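You operate a simulated robot arm through the tools that you are given. There is no shell and no other tool.

The job below is to be done with a simulated robot arm. You get a single attempt, and the scene is never put back.

Task
Load basket 1 with the steel and brass parts of the job card's kind; send it to the raised stop.
Fine: raise the stop before you let the brake off.

The check looks at the end state, three seconds after you hand in, the way a careful person would. Anything else that was tipped, shoved, dropped, spilled or broken makes it a failure.

Robot
A 6-joint arm with a two-finger gripper, fixed in place. Base frame: the origin is at the foot of the arm, x ahead of it, y to its left, z up; the work surface is at about z = 0.92. Units: m, rad, N and s.
It reaches about 1.298 m from its shoulder. Its first joint turns from -2.601 to 2.601 rad. Payload 1.57 kg.
The tool frame sits at the grasp point between the pads (the TCP): z along the fingers, y along the line on which they close. The tips reach 0.021 m beyond it. The gripper opens to 0.07 m. The gripper's body begins 0.05 m behind the TCP.
Orientation is that of the tool frame in the base frame, as [roll, pitch, yaw] about the fixed x, y, z axes, in that order (R = Rz(yaw) Ry(pitch) Rx(roll)). With the fingers straight down and closing along the base's y, the tool's x points along the base's -x, its y along +y and its z along -z.

Tools
- The arm moves only by the tool arm_command. Its arguments are lists of equal length, an entry for each row: "slide": the shift along the base's x, y, z in m, a list of three; "dr": the turn, a rotation vector about the base's x, y, z in rad, a list of three; "fingers": the finger opening in m, from 0 to 0.07. In form: {"slide": [[x, y, z], ...], "dr": [[wx, wy, wz], ...], "fingers": [fingers, ...]}. A call has 1 to 20 rows; each row shifts and turns the commanded pose from where the row before left it. Each row takes 0.2 s and may step no farther than 0.05 m and 0.15 rad from the row before; otherwise, or with a gripper value out of range, the whole call is refused. Where a pose cannot be reached the arm comes as near as it can. A force on the tool above 90 N (or 10 N above the force at the start of the call, whichever is more), or a blocked arm, ends the call early, and 0.2 s more pass. The fingers move at their own pace and stop on an object; they squeeze with about 30 N. The grip force told is the motor's: it shows also when the fingers shut on nothing. Time passes only in rows, and 0.2 s behind the last, so rows that do not move let the fingers close. It gives the time, the measured TCP pose, the force on the tool (base axes), the opening and the grip force at its end, in the units of the frame above (readings bear some noise), with the torque about the TCP (base axes, N m) and any sound that the robot's microphone picked up, and new pictures: "show" is both (left out), scene, wrist or none.
- Cameras (640 x 400 px; columns grow to the right, rows downward): "scene" is fixed at [0.2113, 0.4995, 1.6618]; the picture's right is [-0.99, -0.10, 0.00], its down [-0.05, 0.52, -0.85] and it looks along [0.09, -0.85, -0.52] (base axes); focal length 309 px, centre (320, 200). "wrist" rides on the gripper at [0.079, 0.004, -0.081] in the tool frame; the picture's right is [-0.05, 1.00, 0.00], its down [-0.67, -0.04, -0.74] and it looks along [-0.74, -0.04, 0.67] (tool axes); focal length 256 px, centre (320, 200). There is no depth. A picture from a camera that has moved, and an enlarged one, comes with that camera's place and axes in the base frame and with its lens. The place of the scene camera against the robot may be out by one fixed shift of up to 0.012 m in any direction.
- lift_body(by): slides the trunk up (or, below 0, down) by that many m; the arm rides with it, the base frame stays. It gives what a move gives, with no picture.
- close_up(camera, box): a new picture of the part [left, top, right, bottom] of that camera's present view, enlarged. The clock stands still meanwhile.
- close_job(): hands the job in; it is judged then, once.

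Places have to be worked out from the pictures, the camera data and where the tool is seen. Open the gripper and draw the arm clear of the work before you hand the job in, unless the task says otherwise.

The tools are called after "Call:" as a command line: name --argument value ..., lists and objects as JSON in quotes. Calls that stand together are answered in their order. arm_command: Moves the arm, as the interface text tells. Its arguments: {"type":"object","properties":{"slide":{"type":"array"},"dr":{"type":"array"},"fingers":{"type":"array"},"show":{"type":"string","enum":["both","scene","wrist","none"]}},"required":["slide","dr","fingers"]} The other tools are called the same way: lift_body (by) slides the trunk up or down; close_up (camera, box) takes an enlarged picture of a part of a camera's view; close_job () hands the job in.

At the start:

```text
t: 0.0
position: [0.4017, -0.5435, 1.2028]
tcp_rot: [-3.141, 0.001, 3.142]
ft_force: [-0.5, -0.1, 0.8]
ft_torque: [-0.02, 0.0, -0.02]
grip_width: 0.0702
grasp_force: 0.0
trunk travel left (down, up): [-0.884, 0.086]
```

scene: 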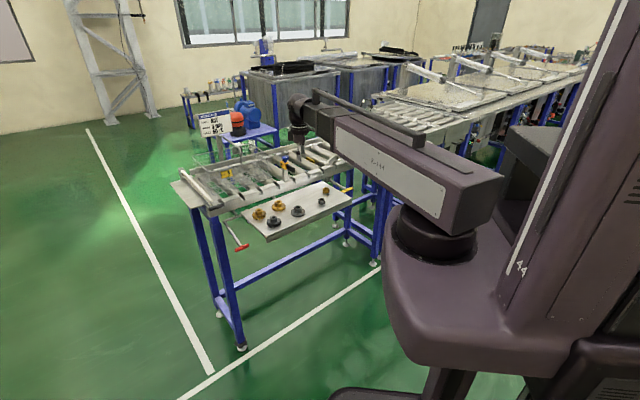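
wrist: 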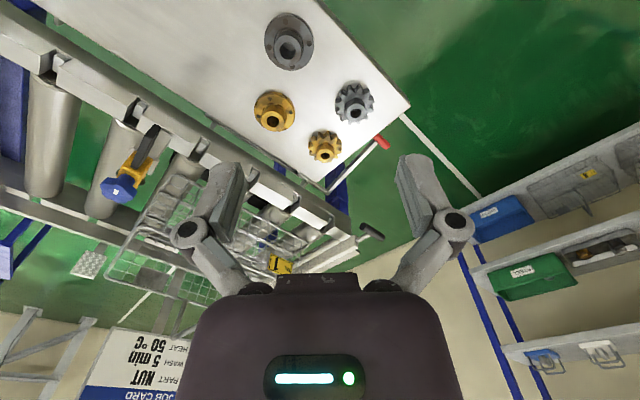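

The wrist view shows a job card, upside down, that seems to read "NUT", a tray with steel and brass parts, a conveyor with wire baskets and a brake or stop. I'll enlarge parts of both views before I move.

Call:
close_up --camera "scene" --box '[160, 90, 360, 260]'

Call:
close_up --camera "scene" --box '[235, 175, 355, 250]'

Call:
close_up --camera "scene" --box '[190, 100, 260, 145]'

Call:
close_up --camera "wrist" --box '[60, 100, 360, 290]'

Call:
close_up --camera "wrist" --box '[80, 310, 240, 400]'

Call:
close_up --camera "wrist" --box '[230, 0, 430, 180]'

```text
2.35 times, centred on (260, 175) of scene
camera zoom: at [0.2113, 0.4995, 1.6618], right [-0.99, -0.1, 0.0], down [-0.05, 0.52, -0.85], along [0.09, -0.85, -0.52], focal length 727 px, centre (461, 259)
```

zoom: 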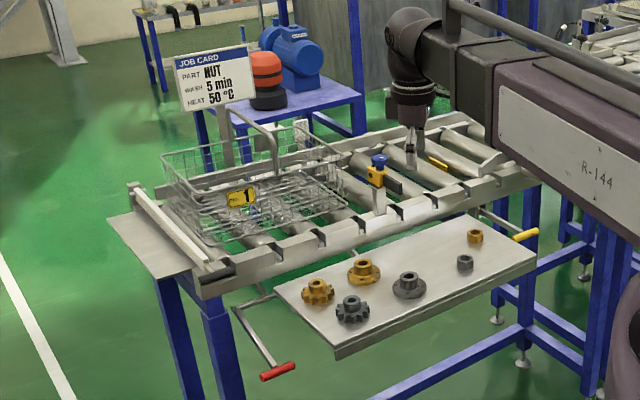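

```text
5.33 times, centred on (295, 212) of scene
camera zoom: at [0.2113, 0.4995, 1.6618], right [-0.99, -0.1, 0.0], down [-0.05, 0.52, -0.85], along [0.09, -0.85, -0.52], focal length 1648 px, centre (453, 133)
```

zoom: 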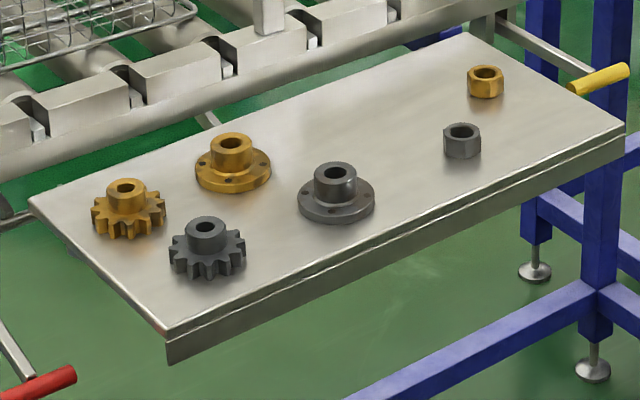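

```text
8.89 times, centred on (225, 122) of scene
camera zoom: at [0.2113, 0.4995, 1.6618], right [-0.99, -0.1, 0.0], down [-0.05, 0.52, -0.85], along [0.09, -0.85, -0.52], focal length 2747 px, centre (1164, 889)
```

zoom: 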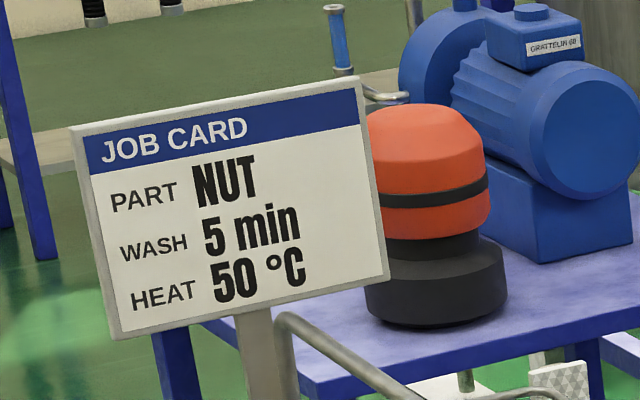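

```text
2.11 times, centred on (210, 195) of wrist
camera zoom: at [0.3213, -0.5382, 1.284], right [0.05, 1.0, 0.0], down [0.67, -0.04, 0.74], along [0.74, -0.04, -0.67], focal length 539 px, centre (552, 210)
```

zoom: 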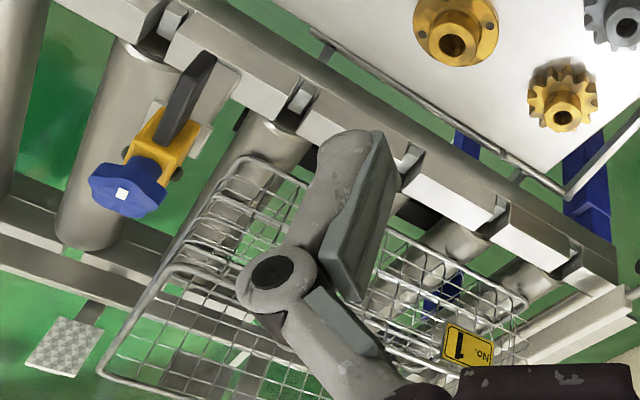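

```text
4.00 times, centred on (160, 355) of wrist
camera zoom: at [0.3213, -0.5382, 1.284], right [0.05, 1.0, 0.0], down [0.67, -0.04, 0.74], along [0.74, -0.04, -0.67], focal length 1024 px, centre (960, -420)
```

zoom: 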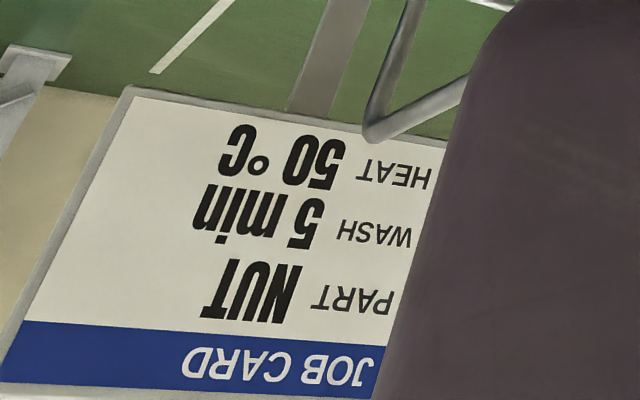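

```text
2.22 times, centred on (330, 90) of wrist
camera zoom: at [0.3213, -0.5382, 1.284], right [0.05, 1.0, 0.0], down [0.67, -0.04, 0.74], along [0.74, -0.04, -0.67], focal length 569 px, centre (298, 444)
```

zoom: 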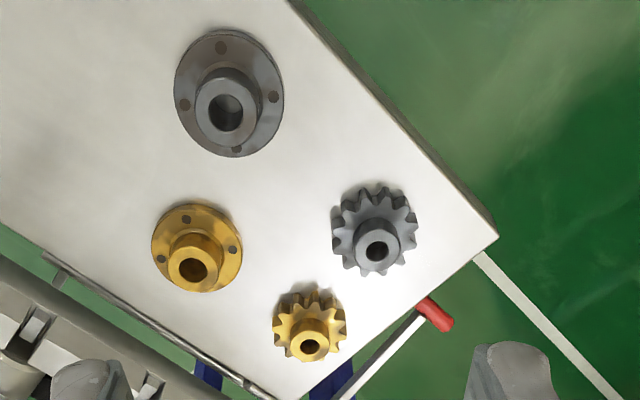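

The job card says NUT, so the targets are the steel nut and the brass nut at the near-right end of the tray. Next I need to understand the conveyor hardware (blue/yellow device, red and yellow handles), so I'll enlarge those areas.

Call:
close_up --camera "scene" --box '[260, 125, 350, 185]'

Call:
close_up --camera "scene" --box '[185, 140, 285, 215]'

Call:
close_up --camera "scene" --box '[215, 200, 275, 260]'

Call:
close_up --camera "scene" --box '[310, 150, 390, 220]'

Call:
close_up --camera "wrist" --box '[0, 30, 180, 280]'

Call:
close_up --camera "wrist" --box '[240, 160, 420, 290]'

```text
6.67 times, centred on (305, 155) of scene
camera zoom: at [0.2113, 0.4995, 1.6618], right [-0.99, -0.1, 0.0], down [-0.05, 0.52, -0.85], along [0.09, -0.85, -0.52], focal length 2060 px, centre (420, 500)
```

zoom: 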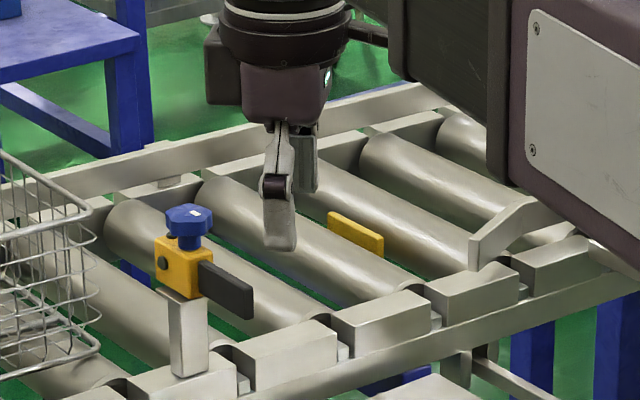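

```text
5.33 times, centred on (235, 178) of scene
camera zoom: at [0.2113, 0.4995, 1.6618], right [-0.99, -0.1, 0.0], down [-0.05, 0.52, -0.85], along [0.09, -0.85, -0.52], focal length 1648 px, centre (773, 320)
```

zoom: 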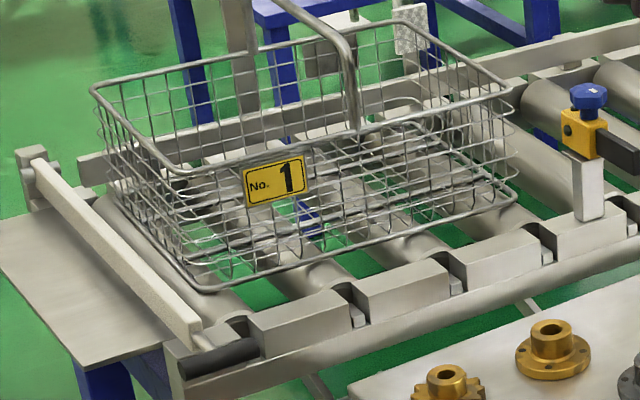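

```text
6.67 times, centred on (245, 230) of scene
camera zoom: at [0.2113, 0.4995, 1.6618], right [-0.99, -0.1, 0.0], down [-0.05, 0.52, -0.85], along [0.09, -0.85, -0.52], focal length 2060 px, centre (820, 0)
```

zoom: 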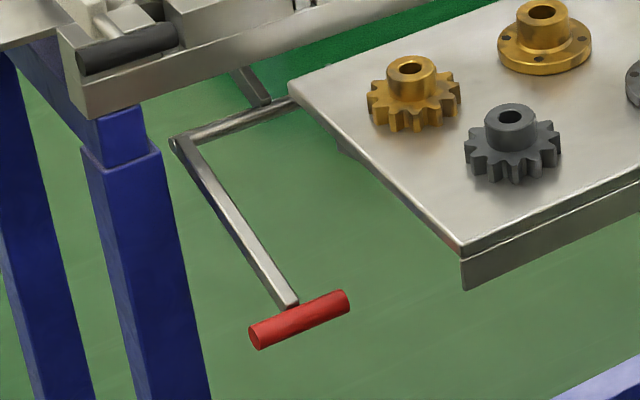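

```text
5.71 times, centred on (350, 185) of scene
camera zoom: at [0.2113, 0.4995, 1.6618], right [-0.99, -0.1, 0.0], down [-0.05, 0.52, -0.85], along [0.09, -0.85, -0.52], focal length 1766 px, centre (149, 286)
```

zoom: 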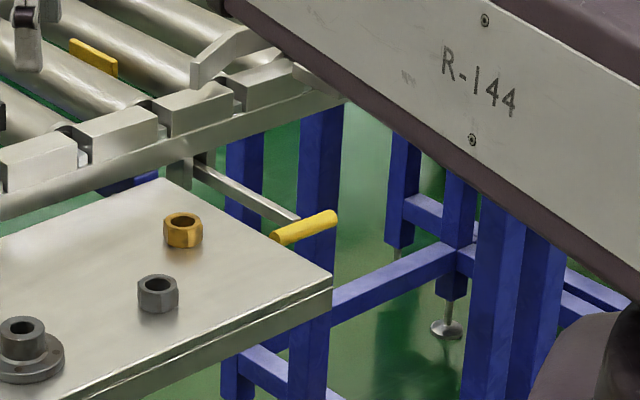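

```text
1.60 times, centred on (90, 155) of wrist
camera zoom: at [0.3213, -0.5382, 1.284], right [0.05, 1.0, 0.0], down [0.67, -0.04, 0.74], along [0.74, -0.04, -0.67], focal length 410 px, centre (688, 272)
```

zoom: 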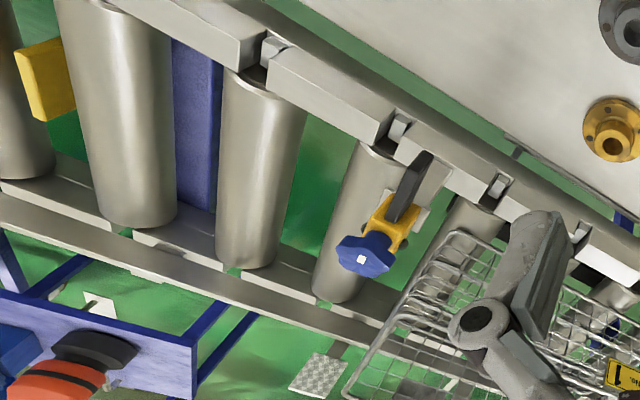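

```text
3.08 times, centred on (330, 225) of wrist
camera zoom: at [0.3213, -0.5382, 1.284], right [0.05, 1.0, 0.0], down [0.67, -0.04, 0.74], along [0.74, -0.04, -0.67], focal length 788 px, centre (289, 123)
```

zoom: 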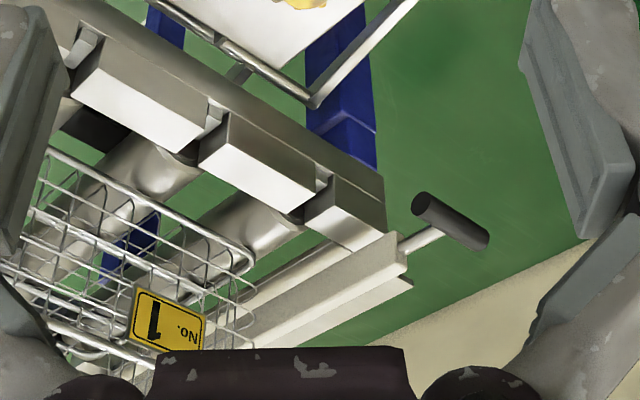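

The nuts look to be near (0.33,-0.68) and (0.28,-0.75) on the tray at z≈0.92, and the conveyor runs at about 45° to the base. The hardware is a red crank at (0.63,-0.43,0.85), a yellow handle near (0.22,-0.83), a yellow stop plate between the rollers and a blue-knob swing latch. I'll turn the gripper about -0.75 rad, square to the conveyor, for a better look.

Call:
arm_command --slide '[[0, 0, 0.01], [0, 0, 0.01], [0, 0, 0.01], [0, 0, 0.01], [0, 0, 0.01]]' --dr '[[0, 0, -0.15], [0, 0, -0.15], [0, 0, -0.15], [0, 0, -0.15], [0, 0, -0.15]]' --fingers '[0.07, 0.07, 0.07, 0.07, 0.07]' --show "both"

```text
t: 1.2
position: [0.4013, -0.5436, 1.2036]
tcp_rot: [-3.14, 0.001, 2.39]
ft_force: [-0.1, 0.8, -0.1]
ft_torque: [0.01, 0.01, 0.01]
grip_width: 0.0699
grasp_force: 0.1
out of reach, approached as far as the arm can: row 1, 2, 3, 4, 5
trunk travel left (down, up): [-0.884, 0.086]
camera wrist: at [0.346, -0.4849, 1.284], right [0.72, 0.69, 0.0], down [0.46, -0.48, 0.74], along [0.52, -0.54, -0.67], focal length 256 px, centre (320, 200)
```

scene: 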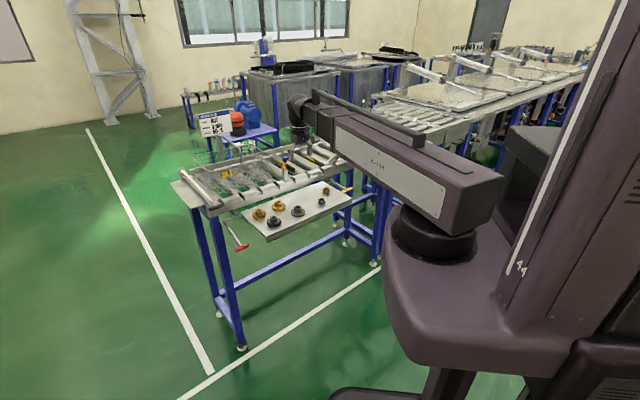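
wrist: 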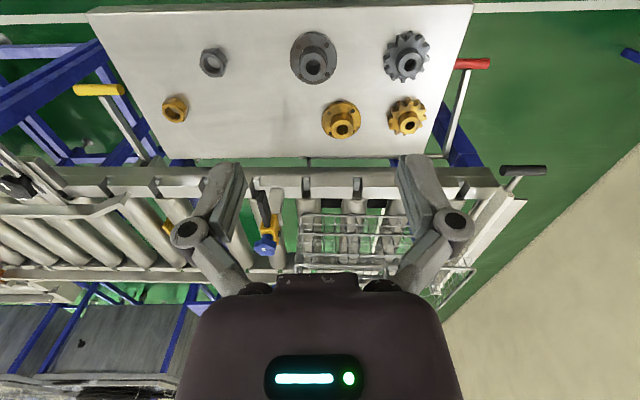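

The arm can't go higher at this spot, but the turn worked. The wrist view is now square to the conveyor, so I'll enlarge its parts.

Call:
close_up --camera "wrist" --box '[0, 60, 200, 300]'

Call:
close_up --camera "wrist" --box '[220, 150, 340, 290]'

Call:
close_up --camera "wrist" --box '[380, 40, 560, 300]'

Call:
close_up --camera "wrist" --box '[130, 20, 250, 140]'

Call:
close_up --camera "scene" --box '[165, 120, 365, 250]'

```text
1.67 times, centred on (100, 180) of wrist
camera zoom: at [0.346, -0.4849, 1.284], right [0.72, 0.69, 0.0], down [0.46, -0.48, 0.74], along [0.52, -0.54, -0.67], focal length 427 px, centre (687, 233)
```

zoom: 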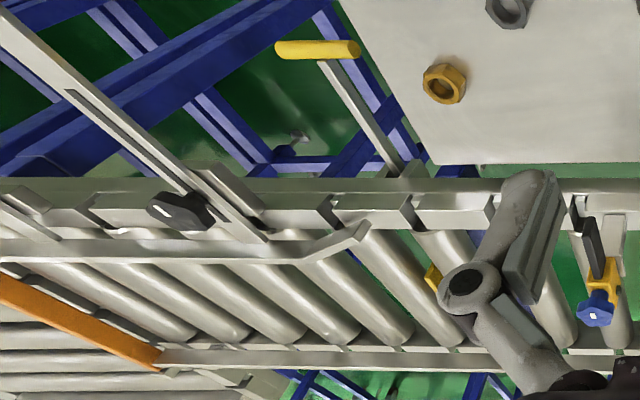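

```text
2.86 times, centred on (280, 220) of wrist
camera zoom: at [0.346, -0.4849, 1.284], right [0.72, 0.69, 0.0], down [0.46, -0.48, 0.74], along [0.52, -0.54, -0.67], focal length 731 px, centre (434, 143)
```

zoom: 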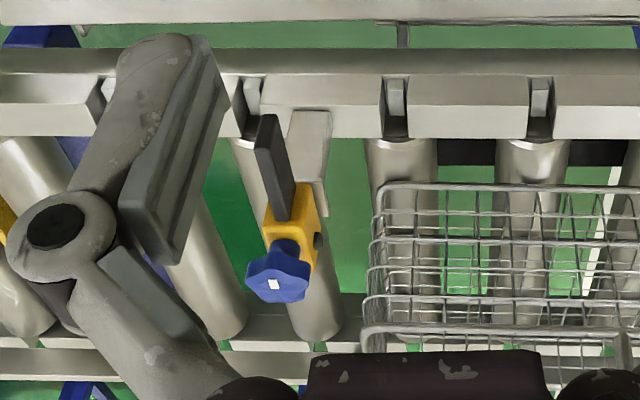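

```text
1.54 times, centred on (470, 170) of wrist
camera zoom: at [0.346, -0.4849, 1.284], right [0.72, 0.69, 0.0], down [0.46, -0.48, 0.74], along [0.52, -0.54, -0.67], focal length 394 px, centre (89, 246)
```

zoom: 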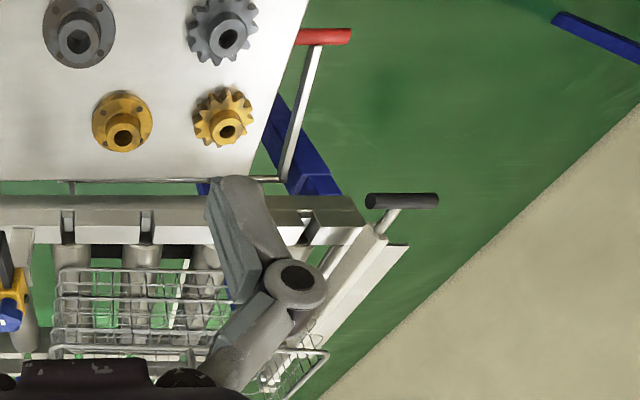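

```text
3.33 times, centred on (190, 80) of wrist
camera zoom: at [0.346, -0.4849, 1.284], right [0.72, 0.69, 0.0], down [0.46, -0.48, 0.74], along [0.52, -0.54, -0.67], focal length 853 px, centre (753, 600)
```

zoom: 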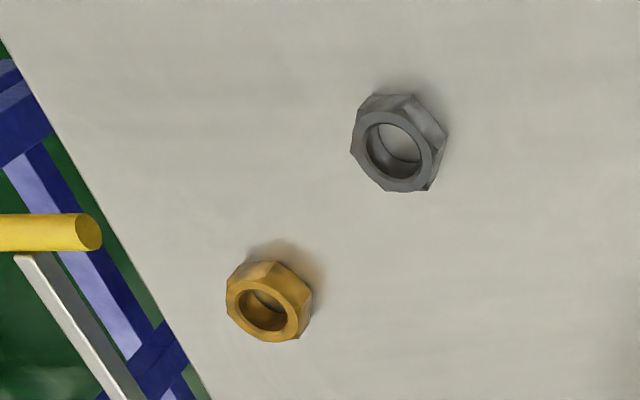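

```text
3.08 times, centred on (265, 185) of scene
camera zoom: at [0.2113, 0.4995, 1.6618], right [-0.99, -0.1, 0.0], down [-0.05, 0.52, -0.85], along [0.09, -0.85, -0.52], focal length 951 px, centre (489, 246)
```

zoom: 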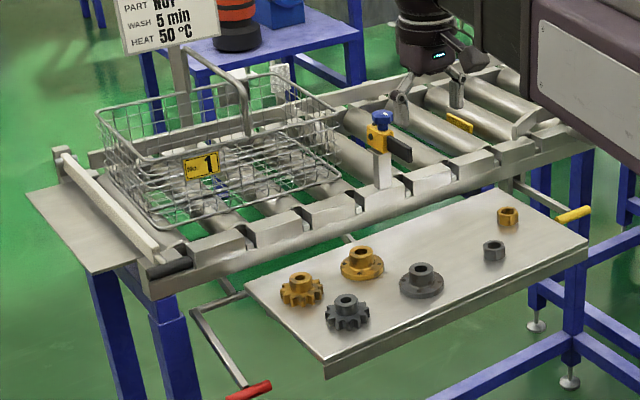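

The wrist view shows the yellow lever sits beside the yellow plate between the rollers, and the red crank turns a shaft under the front rail. Before I move over the conveyor I'll raise the trunk for clearance.

Call:
lift_body --by 0.08

```text
t: 2.4
position: [0.4022, -0.5438, 1.283]
tcp_rot: [3.141, -0.002, 2.39]
ft_force: [-0.8, 1.0, 0.8]
ft_torque: [-0.02, 0.0, -0.01]
grip_width: 0.07
grasp_force: 0.1
trunk travel left (down, up): [-0.964, 0.006]
```

The TCP is now at z=1.283. I'll shift about 0.12 m towards the basket end for a clearer view of the basket and the gate bar.

Call:
arm_command --slide '[[0.03, 0.0, 0], [0.03, 0.0, 0], [0.03, 0.0, 0], [0.03, 0.0, 0]]' --dr '[[0, 0, 0], [0, 0, 0], [0, 0, 0], [0, 0, 0]]' --fingers '[0.07, 0.07, 0.07, 0.07]' --show "both"

```text
t: 3.4
position: [0.5248, -0.5426, 1.2822]
tcp_rot: [3.141, 0.0, 2.391]
ft_force: [0.0, 0.5, 0.0]
ft_torque: [-0.02, 0.01, 0.01]
grip_width: 0.0696
grasp_force: 0.1
trunk travel left (down, up): [-0.964, 0.006]
camera wrist: at [0.4689, -0.4851, 1.3637], right [0.72, 0.69, 0.0], down [0.46, -0.48, 0.74], along [0.52, -0.54, -0.67], focal length 256 px, centre (320, 200)
```

scene: 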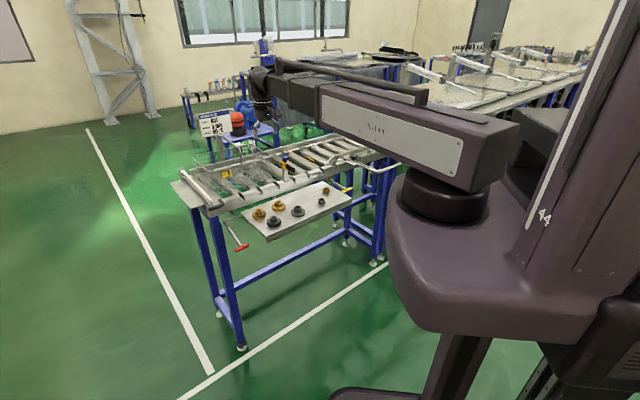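
wrist: 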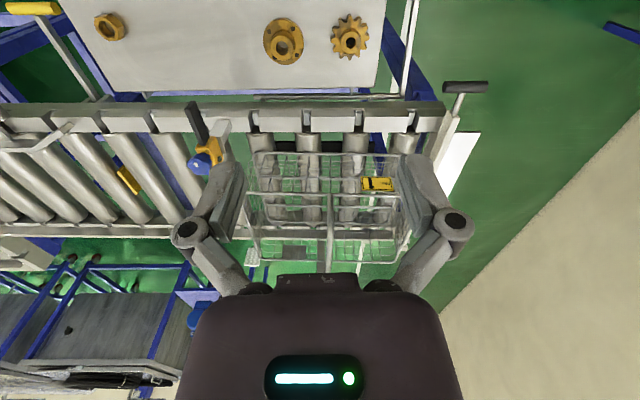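

Call:
close_up --camera "wrist" --box '[230, 90, 430, 280]'

Call:
close_up --camera "wrist" --box '[0, 80, 220, 240]'

Call:
close_up --camera "wrist" --box '[370, 50, 520, 200]'

Call:
close_up --camera "scene" --box '[260, 120, 410, 220]'

Call:
close_up --camera "scene" --box '[170, 100, 290, 215]'

```text
2.11 times, centred on (330, 185) of wrist
camera zoom: at [0.4689, -0.4851, 1.3637], right [0.72, 0.69, 0.0], down [0.46, -0.48, 0.74], along [0.52, -0.54, -0.67], focal length 539 px, centre (299, 232)
```

zoom: 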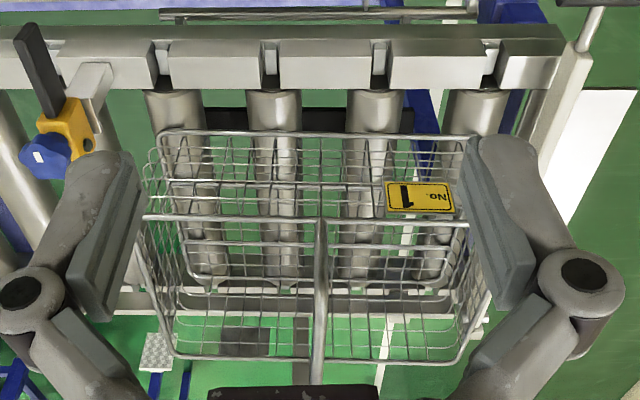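

```text
2.50 times, centred on (110, 160) of wrist
camera zoom: at [0.4689, -0.4851, 1.3637], right [0.72, 0.69, 0.0], down [0.46, -0.48, 0.74], along [0.52, -0.54, -0.67], focal length 640 px, centre (845, 300)
```

zoom: 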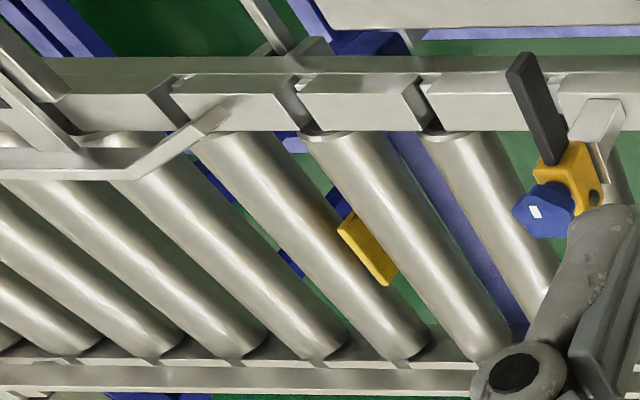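

```text
2.67 times, centred on (445, 125) of wrist
camera zoom: at [0.4689, -0.4851, 1.3637], right [0.72, 0.69, 0.0], down [0.46, -0.48, 0.74], along [0.52, -0.54, -0.67], focal length 683 px, centre (-13, 400)
```

zoom: 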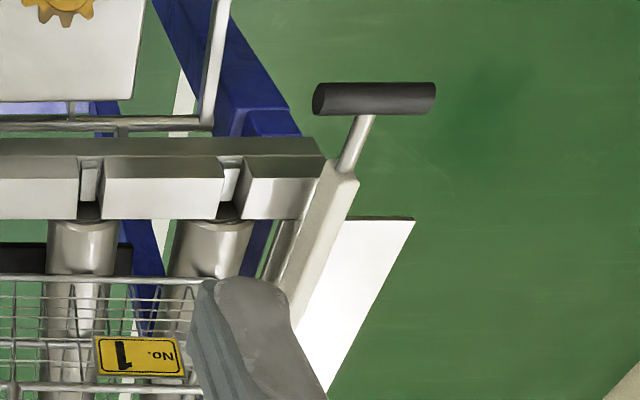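

```text
4.00 times, centred on (335, 170) of scene
camera zoom: at [0.2113, 0.4995, 1.6618], right [-0.99, -0.1, 0.0], down [-0.05, 0.52, -0.85], along [0.09, -0.85, -0.52], focal length 1236 px, centre (260, 320)
```

zoom: 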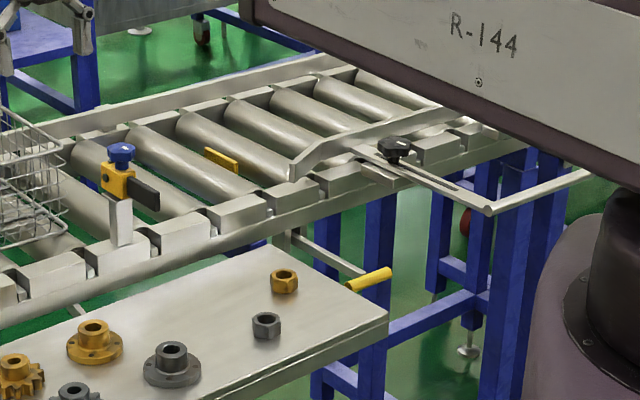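

```text
3.48 times, centred on (230, 158) of scene
camera zoom: at [0.2113, 0.4995, 1.6618], right [-0.99, -0.1, 0.0], down [-0.05, 0.52, -0.85], along [0.09, -0.85, -0.52], focal length 1075 px, centre (633, 348)
```

zoom: 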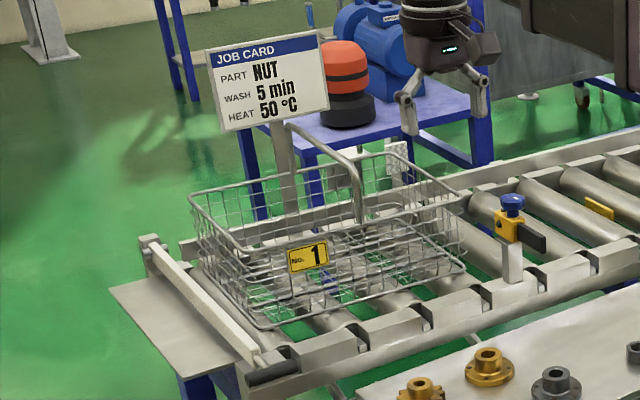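

Basket 1's rim looks to be at z≈1.10, its floor near 1.01, and an upright bail handle reaches about 1.2. A black shoe below the front of the rollers, under the basket, looks like the brake that goes with the red crank. I'll check the arm's shape and the yellow plate in closer detail.

Call:
close_up --camera "scene" --box '[230, 40, 530, 220]'

Call:
close_up --camera "wrist" --box '[90, 140, 170, 220]'

Call:
close_up --camera "wrist" --box '[170, 90, 250, 190]'

Call:
close_up --camera "scene" --box '[275, 140, 325, 190]'

Call:
close_up --camera "wrist" --box '[0, 0, 130, 110]'

Call:
close_up --camera "scene" --box '[315, 165, 365, 215]'

```text
2.13 times, centred on (380, 130) of scene
camera zoom: at [0.2113, 0.4995, 1.6618], right [-0.99, -0.1, 0.0], down [-0.05, 0.52, -0.85], along [0.09, -0.85, -0.52], focal length 659 px, centre (192, 349)
```

zoom: 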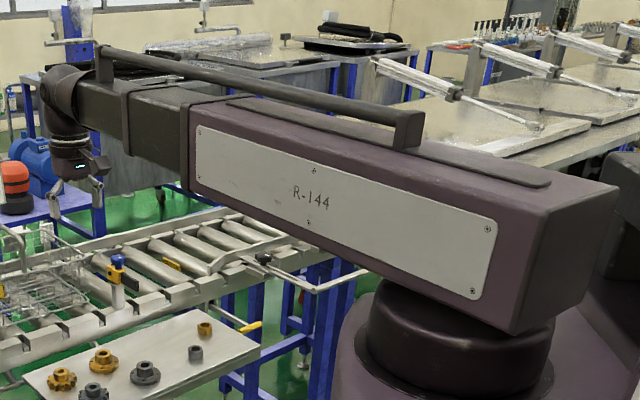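

```text
5.00 times, centred on (130, 180) of wrist
camera zoom: at [0.4689, -0.4851, 1.3637], right [0.72, 0.69, 0.0], down [0.46, -0.48, 0.74], along [0.52, -0.54, -0.67], focal length 1280 px, centre (1270, 300)
```

zoom: 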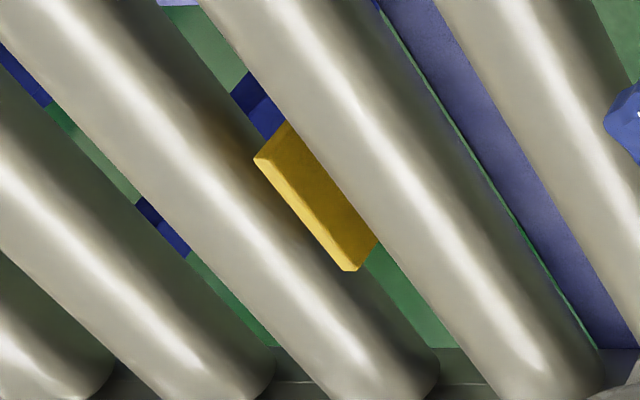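

```text
4.00 times, centred on (210, 140) of wrist
camera zoom: at [0.4689, -0.4851, 1.3637], right [0.72, 0.69, 0.0], down [0.46, -0.48, 0.74], along [0.52, -0.54, -0.67], focal length 1024 px, centre (760, 440)
```

zoom: 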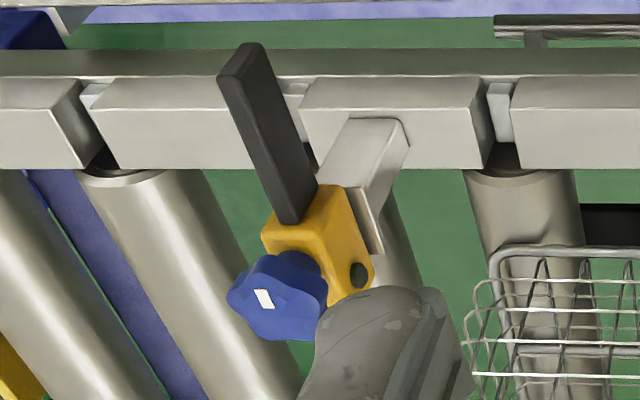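

```text
8.00 times, centred on (300, 165) of scene
camera zoom: at [0.2113, 0.4995, 1.6618], right [-0.99, -0.1, 0.0], down [-0.05, 0.52, -0.85], along [0.09, -0.85, -0.52], focal length 2472 px, centre (480, 480)
```

zoom: 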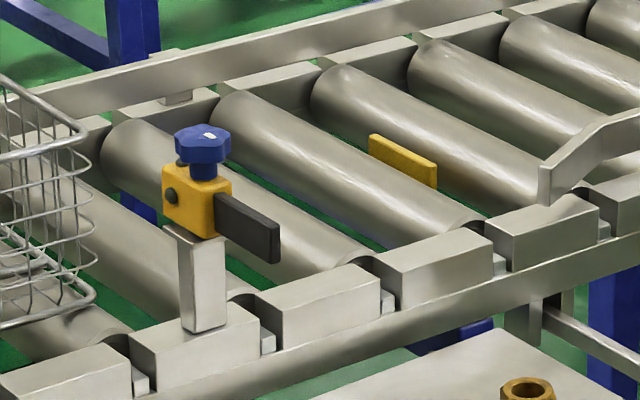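

```text
3.64 times, centred on (65, 55) of wrist
camera zoom: at [0.4689, -0.4851, 1.3637], right [0.72, 0.69, 0.0], down [0.46, -0.48, 0.74], along [0.52, -0.54, -0.67], focal length 931 px, centre (1247, 727)
```

zoom: 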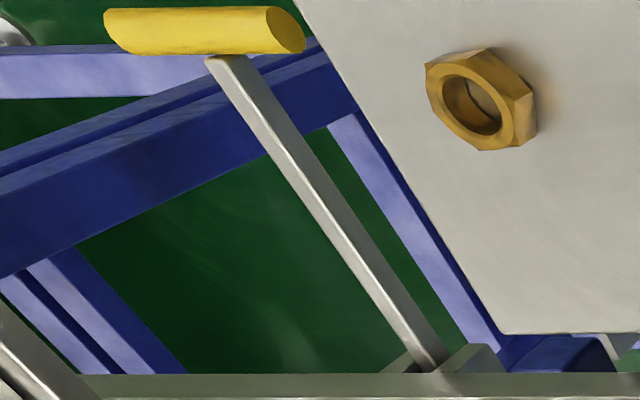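

```text
8.00 times, centred on (340, 190) of scene
camera zoom: at [0.2113, 0.4995, 1.6618], right [-0.99, -0.1, 0.0], down [-0.05, 0.52, -0.85], along [0.09, -0.85, -0.52], focal length 2472 px, centre (160, 280)
```

zoom: 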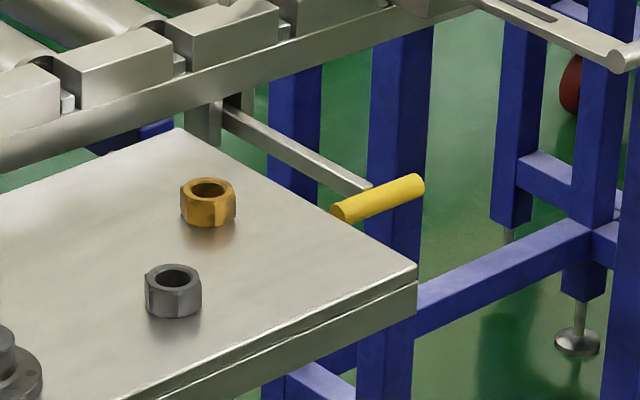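

The arm is a lift plus a telescoping beam at roughly z≈1.46, about 0.18 m above the TCP. I'll test a small downward and back slide to learn whether arm_command can move vertically at all.

Call:
arm_command --slide '[[0, 0, -0.02], [0, 0, -0.02]]' --dr '[[0, 0, 0], [0, 0, 0]]' --fingers '[0.07, 0.07]' --show "none"

```text
t: 4.0
position: [0.521, -0.5429, 1.2827]
tcp_rot: [-3.14, 0.001, 2.39]
ft_force: [0.0, -0.9, 0.0]
ft_torque: [-0.03, 0.02, 0.0]
grip_width: 0.07
grasp_force: 0.1
out of reach, approached as far as the arm can: row 1, 2
trunk travel left (down, up): [-0.964, 0.006]
```

Vertical motion has to come from lift_body; the arm itself only moves in the plane. The steel nut looks to be near (0.338,-0.672), top about z 0.945, and the brass nut near (0.33,-0.775). I'll go above the steel nut at this height and then lower the trunk to inspect it.

Call:
arm_command --slide '[[-0.0366, -0.0258, 0], [-0.0366, -0.0258, 0], [-0.0366, -0.0258, 0], [-0.0366, -0.0258, 0], [-0.0366, -0.0258, 0]]' --dr '[[0, 0, 0], [0, 0, 0], [0, 0, 0], [0, 0, 0], [0, 0, 0]]' --fingers '[0.07, 0.07, 0.07, 0.07, 0.07]' --show "both"

Call:
lift_body --by -0.2

Call:
close_up --camera "wrist" --box '[160, 0, 480, 200]'

Call:
close_up --camera "scene" --box '[230, 100, 430, 240]'

```text
t: 5.2
position: [0.3409, -0.6745, 1.2831]
tcp_rot: [3.139, 0.0, 2.393]
ft_force: [-0.3, -0.7, -0.1]
ft_torque: [0.03, -0.04, 0.0]
grip_width: 0.0699
grasp_force: 0.1
trunk travel left (down, up): [-0.964, 0.006]
camera wrist: at [0.2844, -0.6164, 1.3638], right [0.72, 0.69, 0.0], down [0.46, -0.48, 0.74], along [0.52, -0.54, -0.67], focal length 256 px, centre (320, 200)
```

scene: 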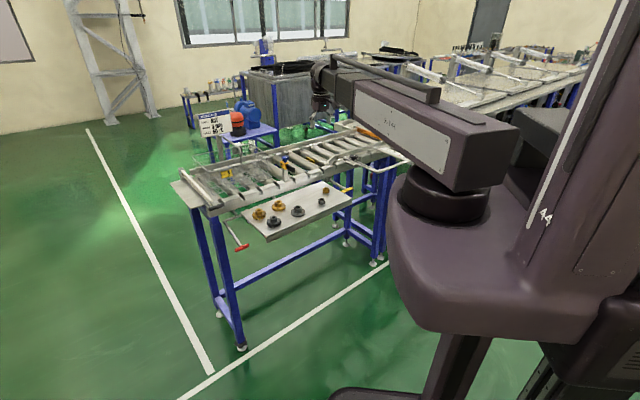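
wrist: 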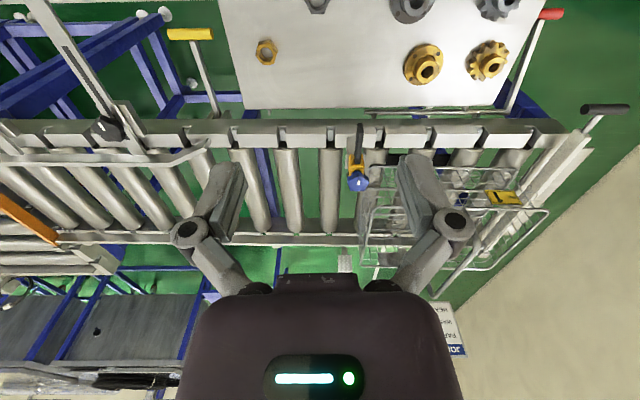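

```text
t: 7.3
position: [0.3408, -0.6735, 1.0823]
tcp_rot: [-3.141, -0.001, 2.392]
ft_force: [-0.5, -0.7, 0.0]
ft_torque: [0.0, 0.01, -0.02]
grip_width: 0.0697
grasp_force: 0.1
trunk travel left (down, up): [-0.764, 0.206]
```

```text
2.00 times, centred on (320, 100) of wrist
camera zoom: at [0.2858, -0.6152, 1.164], right [0.72, 0.69, 0.0], down [0.46, -0.48, 0.74], along [0.52, -0.54, -0.67], focal length 512 px, centre (320, 400)
```

zoom: 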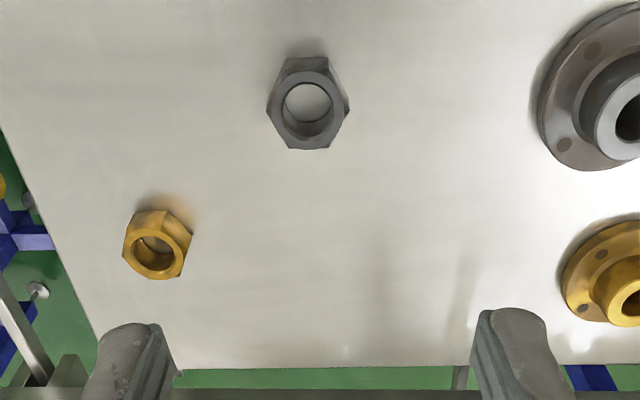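

```text
2.86 times, centred on (330, 170) of scene
camera zoom: at [0.2113, 0.4995, 1.6618], right [-0.99, -0.1, 0.0], down [-0.05, 0.52, -0.85], along [0.09, -0.85, -0.52], focal length 883 px, centre (291, 286)
```

zoom: 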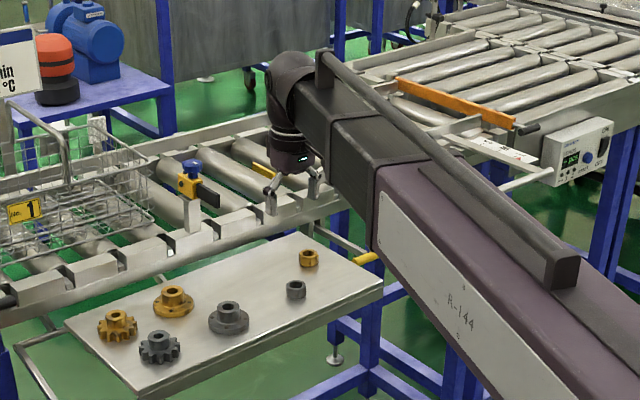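

From straight above, the steel nut's flats face across the conveyor and its corners lie along my present closing line. I'll turn the tool about +1.52 rad so the fingers close on the flats. That also keeps the camera on the side away from the bail for the right half of the basket.

Call:
arm_command --slide '[[0, 0, 0], [0, 0, 0], [0, 0, 0], [0, 0, 0], [0, 0, 0], [0, 0, 0], [0, 0, 0], [0, 0, 0], [0, 0, 0], [0, 0, 0], [0, 0, 0]]' --dr '[[0, 0, 0.138], [0, 0, 0.138], [0, 0, 0.138], [0, 0, 0.138], [0, 0, 0.138], [0, 0, 0.138], [0, 0, 0.138], [0, 0, 0.138], [0, 0, 0.138], [0, 0, 0.138], [0, 0, 0.138]]' --fingers '[0.07, 0.07, 0.07, 0.07, 0.07, 0.07, 0.07, 0.07, 0.07, 0.07, 0.07]' --show "both"

```text
t: 9.7
position: [0.3404, -0.6743, 1.0838]
tcp_rot: [3.141, 0.001, -2.369]
ft_force: [0.3, -0.9, -0.5]
ft_torque: [0.0, 0.02, -0.02]
grip_width: 0.0702
grasp_force: 0.0
trunk travel left (down, up): [-0.764, 0.206]
camera wrist: at [0.2812, -0.7247, 1.1639], right [-0.66, 0.75, 0.0], down [0.5, 0.44, 0.74], along [0.56, 0.49, -0.67], focal length 256 px, centre (320, 200)
```

scene: 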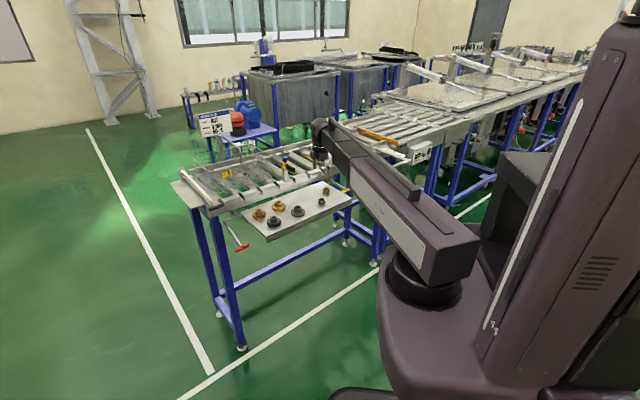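
wrist: 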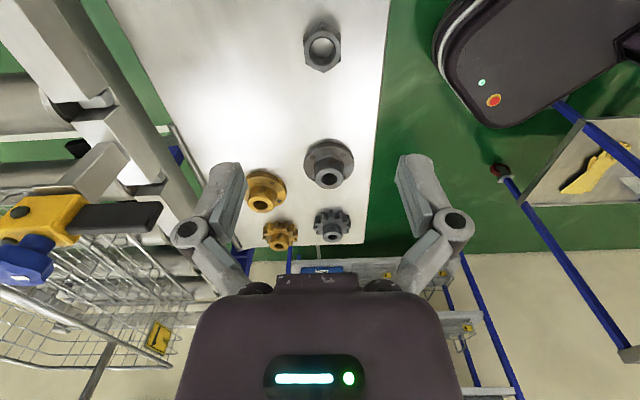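

The turn worked, and the steel nut shows near (322,47) in the wrist view. I'll enlarge it to check the flats against the closing line (image horizontal) and refine its position.

Call:
close_up --camera "wrist" --box '[270, 0, 370, 90]'

Call:
close_up --camera "wrist" --box '[0, 100, 240, 400]'

Call:
close_up --camera "scene" --box '[270, 100, 410, 210]'

```text
4.44 times, centred on (320, 45) of wrist
camera zoom: at [0.2812, -0.7247, 1.1639], right [-0.66, 0.75, 0.0], down [0.5, 0.44, 0.74], along [0.56, 0.49, -0.67], focal length 1138 px, centre (320, 889)
```

zoom: 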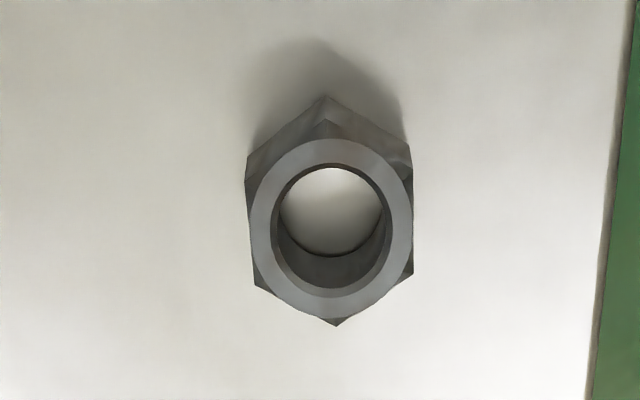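

```text
1.33 times, centred on (120, 250) of wrist
camera zoom: at [0.2812, -0.7247, 1.1639], right [-0.66, 0.75, 0.0], down [0.5, 0.44, 0.74], along [0.56, 0.49, -0.67], focal length 341 px, centre (587, 133)
```

zoom: 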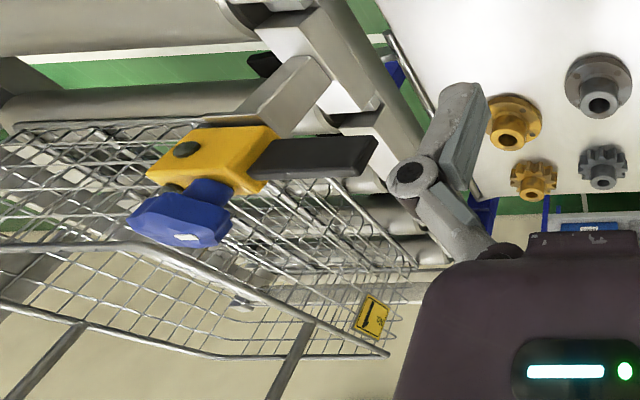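

```text
3.64 times, centred on (340, 155) of scene
camera zoom: at [0.2113, 0.4995, 1.6618], right [-0.99, -0.1, 0.0], down [-0.05, 0.52, -0.85], along [0.09, -0.85, -0.52], focal length 1124 px, centre (247, 364)
```

zoom: 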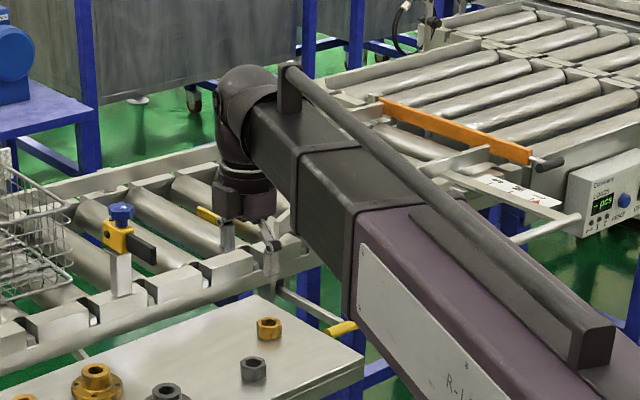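

The flats line up with the closing direction, and the nut is about 29 mm across flats at roughly (0.336,-0.675). I'll nudge over it and lower to about z=1.0 to check the height by parallax.

Call:
arm_command --slide '[[-0.004, -0.001, 0]]' --dr '[[0, 0, 0]]' --fingers '[0.07]' --show "none"

Call:
lift_body --by -0.08

Call:
close_up --camera "wrist" --box '[220, 0, 420, 160]'

Call:
close_up --camera "scene" --box '[270, 140, 370, 220]'

```text
t: 10.1
position: [0.3368, -0.674, 1.084]
tcp_rot: [-3.14, -0.001, -2.372]
ft_force: [0.5, -0.6, -0.1]
ft_torque: [-0.03, -0.02, 0.01]
grip_width: 0.07
grasp_force: 0.0
trunk travel left (down, up): [-0.764, 0.206]
```

```text
t: 11.3
position: [0.3368, -0.6748, 1.0033]
tcp_rot: [-3.141, 0.0, -2.372]
ft_force: [0.5, -0.6, -0.6]
ft_torque: [-0.03, -0.03, 0.0]
grip_width: 0.0701
grasp_force: 0.0
trunk travel left (down, up): [-0.684, 0.286]
```

```text
2.50 times, centred on (320, 80) of wrist
camera zoom: at [0.2772, -0.7254, 1.084], right [-0.66, 0.75, 0.0], down [0.5, 0.44, 0.74], along [0.56, 0.49, -0.67], focal length 640 px, centre (320, 500)
```

zoom: 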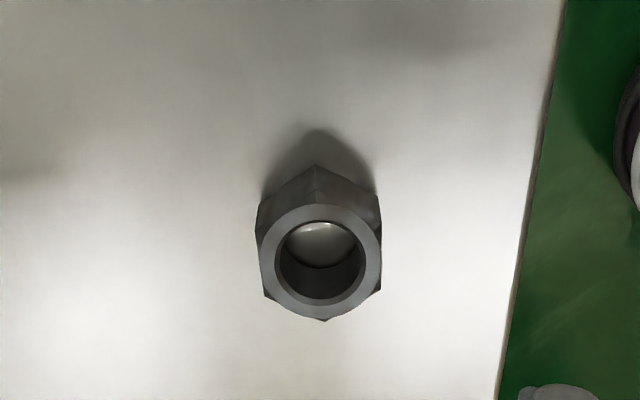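

```text
5.00 times, centred on (320, 180) of scene
camera zoom: at [0.2113, 0.4995, 1.6618], right [-0.99, -0.1, 0.0], down [-0.05, 0.52, -0.85], along [0.09, -0.85, -0.52], focal length 1545 px, centre (320, 300)
```

zoom: 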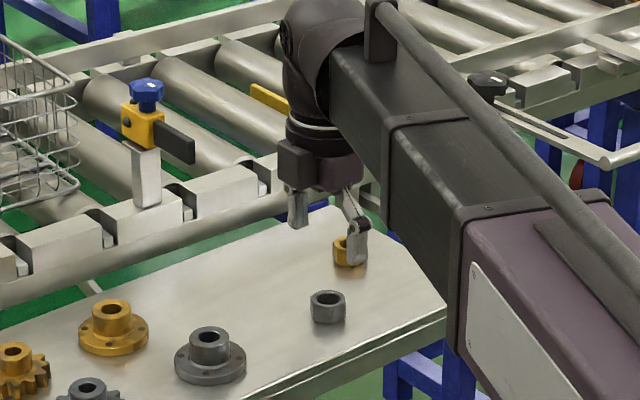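

The two heights put the steel nut's top at z≈0.943, consistent with the tray at 0.92, and its centre at about (0.332,-0.678). I'll shift there and lower until the fingertips are about 4 mm above the tray.

Call:
arm_command --slide '[[-0.0045, -0.003, 0]]' --dr '[[0, 0, 0]]' --fingers '[0.07]' --show "none"

Call:
lift_body --by -0.045

Call:
close_up --camera "wrist" --box '[160, 0, 480, 240]'

```text
t: 11.7
position: [0.3308, -0.6764, 1.0031]
tcp_rot: [3.141, 0.0, -2.37]
ft_force: [-0.4, 1.4, -0.5]
ft_torque: [0.0, -0.04, -0.01]
grip_width: 0.0701
grasp_force: 0.1
trunk travel left (down, up): [-0.684, 0.286]
```

```text
t: 12.6
position: [0.3324, -0.6781, 0.9579]
tcp_rot: [3.142, 0.0, -2.373]
ft_force: [0.3, 1.1, -0.4]
ft_torque: [-0.01, 0.0, -0.01]
grip_width: 0.07
grasp_force: 0.1
trunk travel left (down, up): [-0.639, 0.331]
```

```text
1.67 times, centred on (320, 120) of wrist
camera zoom: at [0.2721, -0.7284, 1.039], right [-0.66, 0.75, 0.0], down [0.5, 0.44, 0.74], along [0.56, 0.49, -0.67], focal length 427 px, centre (320, 333)
```

zoom: 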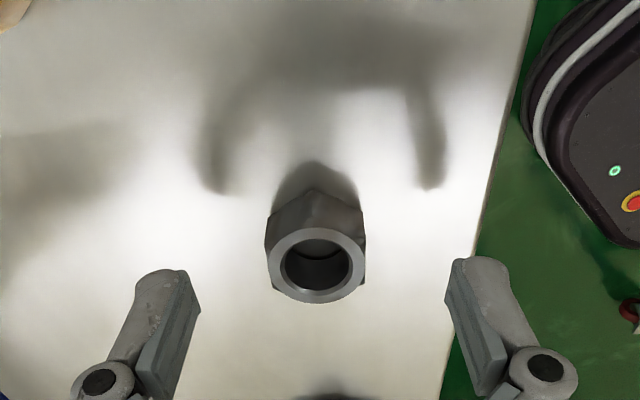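

The nut is centred between the fingers and aligned to within about 2 mm. I'll lower the last 13 mm and check the force.

Call:
lift_body --by -0.013

Call:
arm_command --slide '[[0, 0, 0], [0, 0, 0], [0, 0, 0], [0, 0, 0]]' --dr '[[0, 0, 0], [0, 0, 0], [0, 0, 0], [0, 0, 0]]' --fingers '[0.05, 0.03, 0.015, 0.015]' --show "both"

```text
t: 13.2
position: [0.332, -0.6773, 0.9454]
tcp_rot: [-3.141, 0.0, -2.372]
ft_force: [0.3, 0.7, 0.2]
ft_torque: [0.01, -0.03, 0.0]
grip_width: 0.0701
grasp_force: 0.0
trunk travel left (down, up): [-0.626, 0.344]
```

```text
t: 14.2
position: [0.3319, -0.6769, 0.9457]
tcp_rot: [-3.141, 0.001, -2.371]
ft_force: [0.8, -0.4, 2.7]
ft_torque: [0.0, -0.03, -0.03]
grip_width: 0.029
grasp_force: 29.7
trunk travel left (down, up): [-0.626, 0.344]
camera wrist: at [0.2721, -0.7284, 1.026], right [-0.66, 0.75, 0.0], down [0.5, 0.44, 0.74], along [0.56, 0.49, -0.67], focal length 256 px, centre (320, 200)
```

scene: 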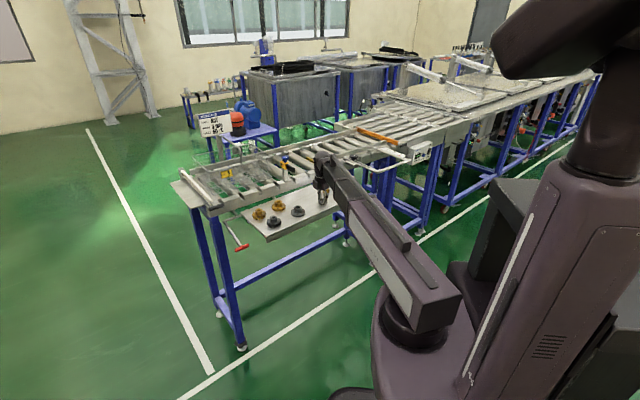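
wrist: 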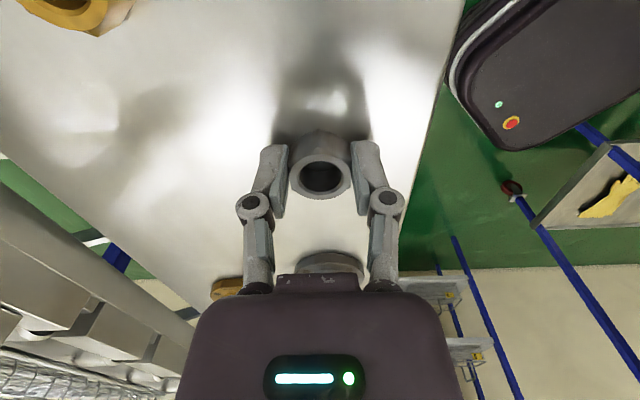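

The nut is gripped at 29 mm with 30 N. I'll lift it well clear, to z≈1.26, above the bail handle.

Call:
lift_body --by 0.315

Call:
close_up --camera "wrist" --box '[0, 0, 640, 400]'

Call:
close_up --camera "scene" --box '[165, 90, 365, 220]'

```text
t: 17.3
position: [0.3317, -0.6769, 1.2602]
tcp_rot: [-3.14, 0.0, -2.373]
ft_force: [-0.5, 0.3, -0.9]
ft_torque: [-0.01, -0.03, 0.01]
grip_width: 0.029
grasp_force: 30.4
trunk travel left (down, up): [-0.941, 0.029]
```

```text
1.00 times, centred on (320, 200) of wrist (not enlarged: the box is as wide or as high as the picture)
camera zoom: at [0.2721, -0.7285, 1.3409], right [-0.66, 0.75, 0.0], down [0.5, 0.44, 0.74], along [0.56, 0.49, -0.67], focal length 256 px, centre (320, 200)
```

zoom: 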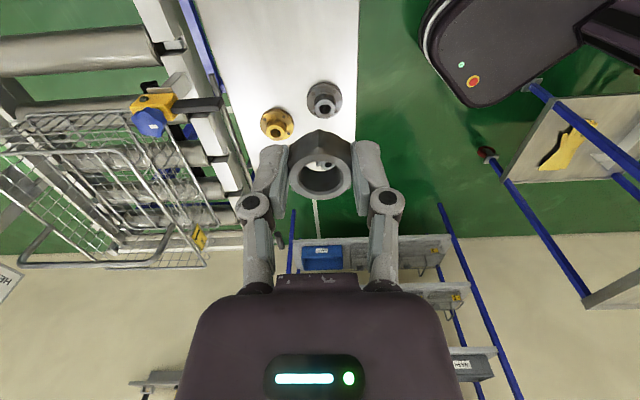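

```text
3.08 times, centred on (265, 155) of scene
camera zoom: at [0.2113, 0.4995, 1.6618], right [-0.99, -0.1, 0.0], down [-0.05, 0.52, -0.85], along [0.09, -0.85, -0.52], focal length 951 px, centre (489, 338)
```

zoom: 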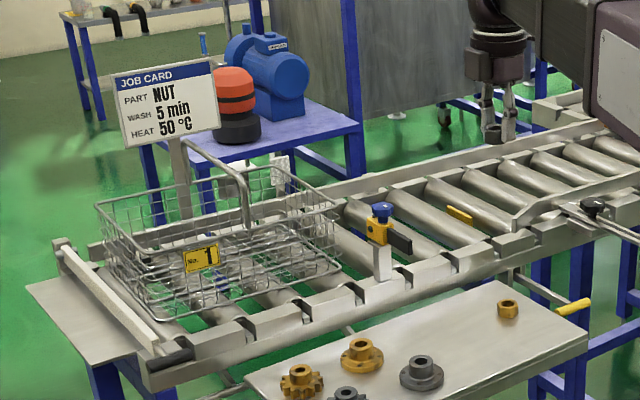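

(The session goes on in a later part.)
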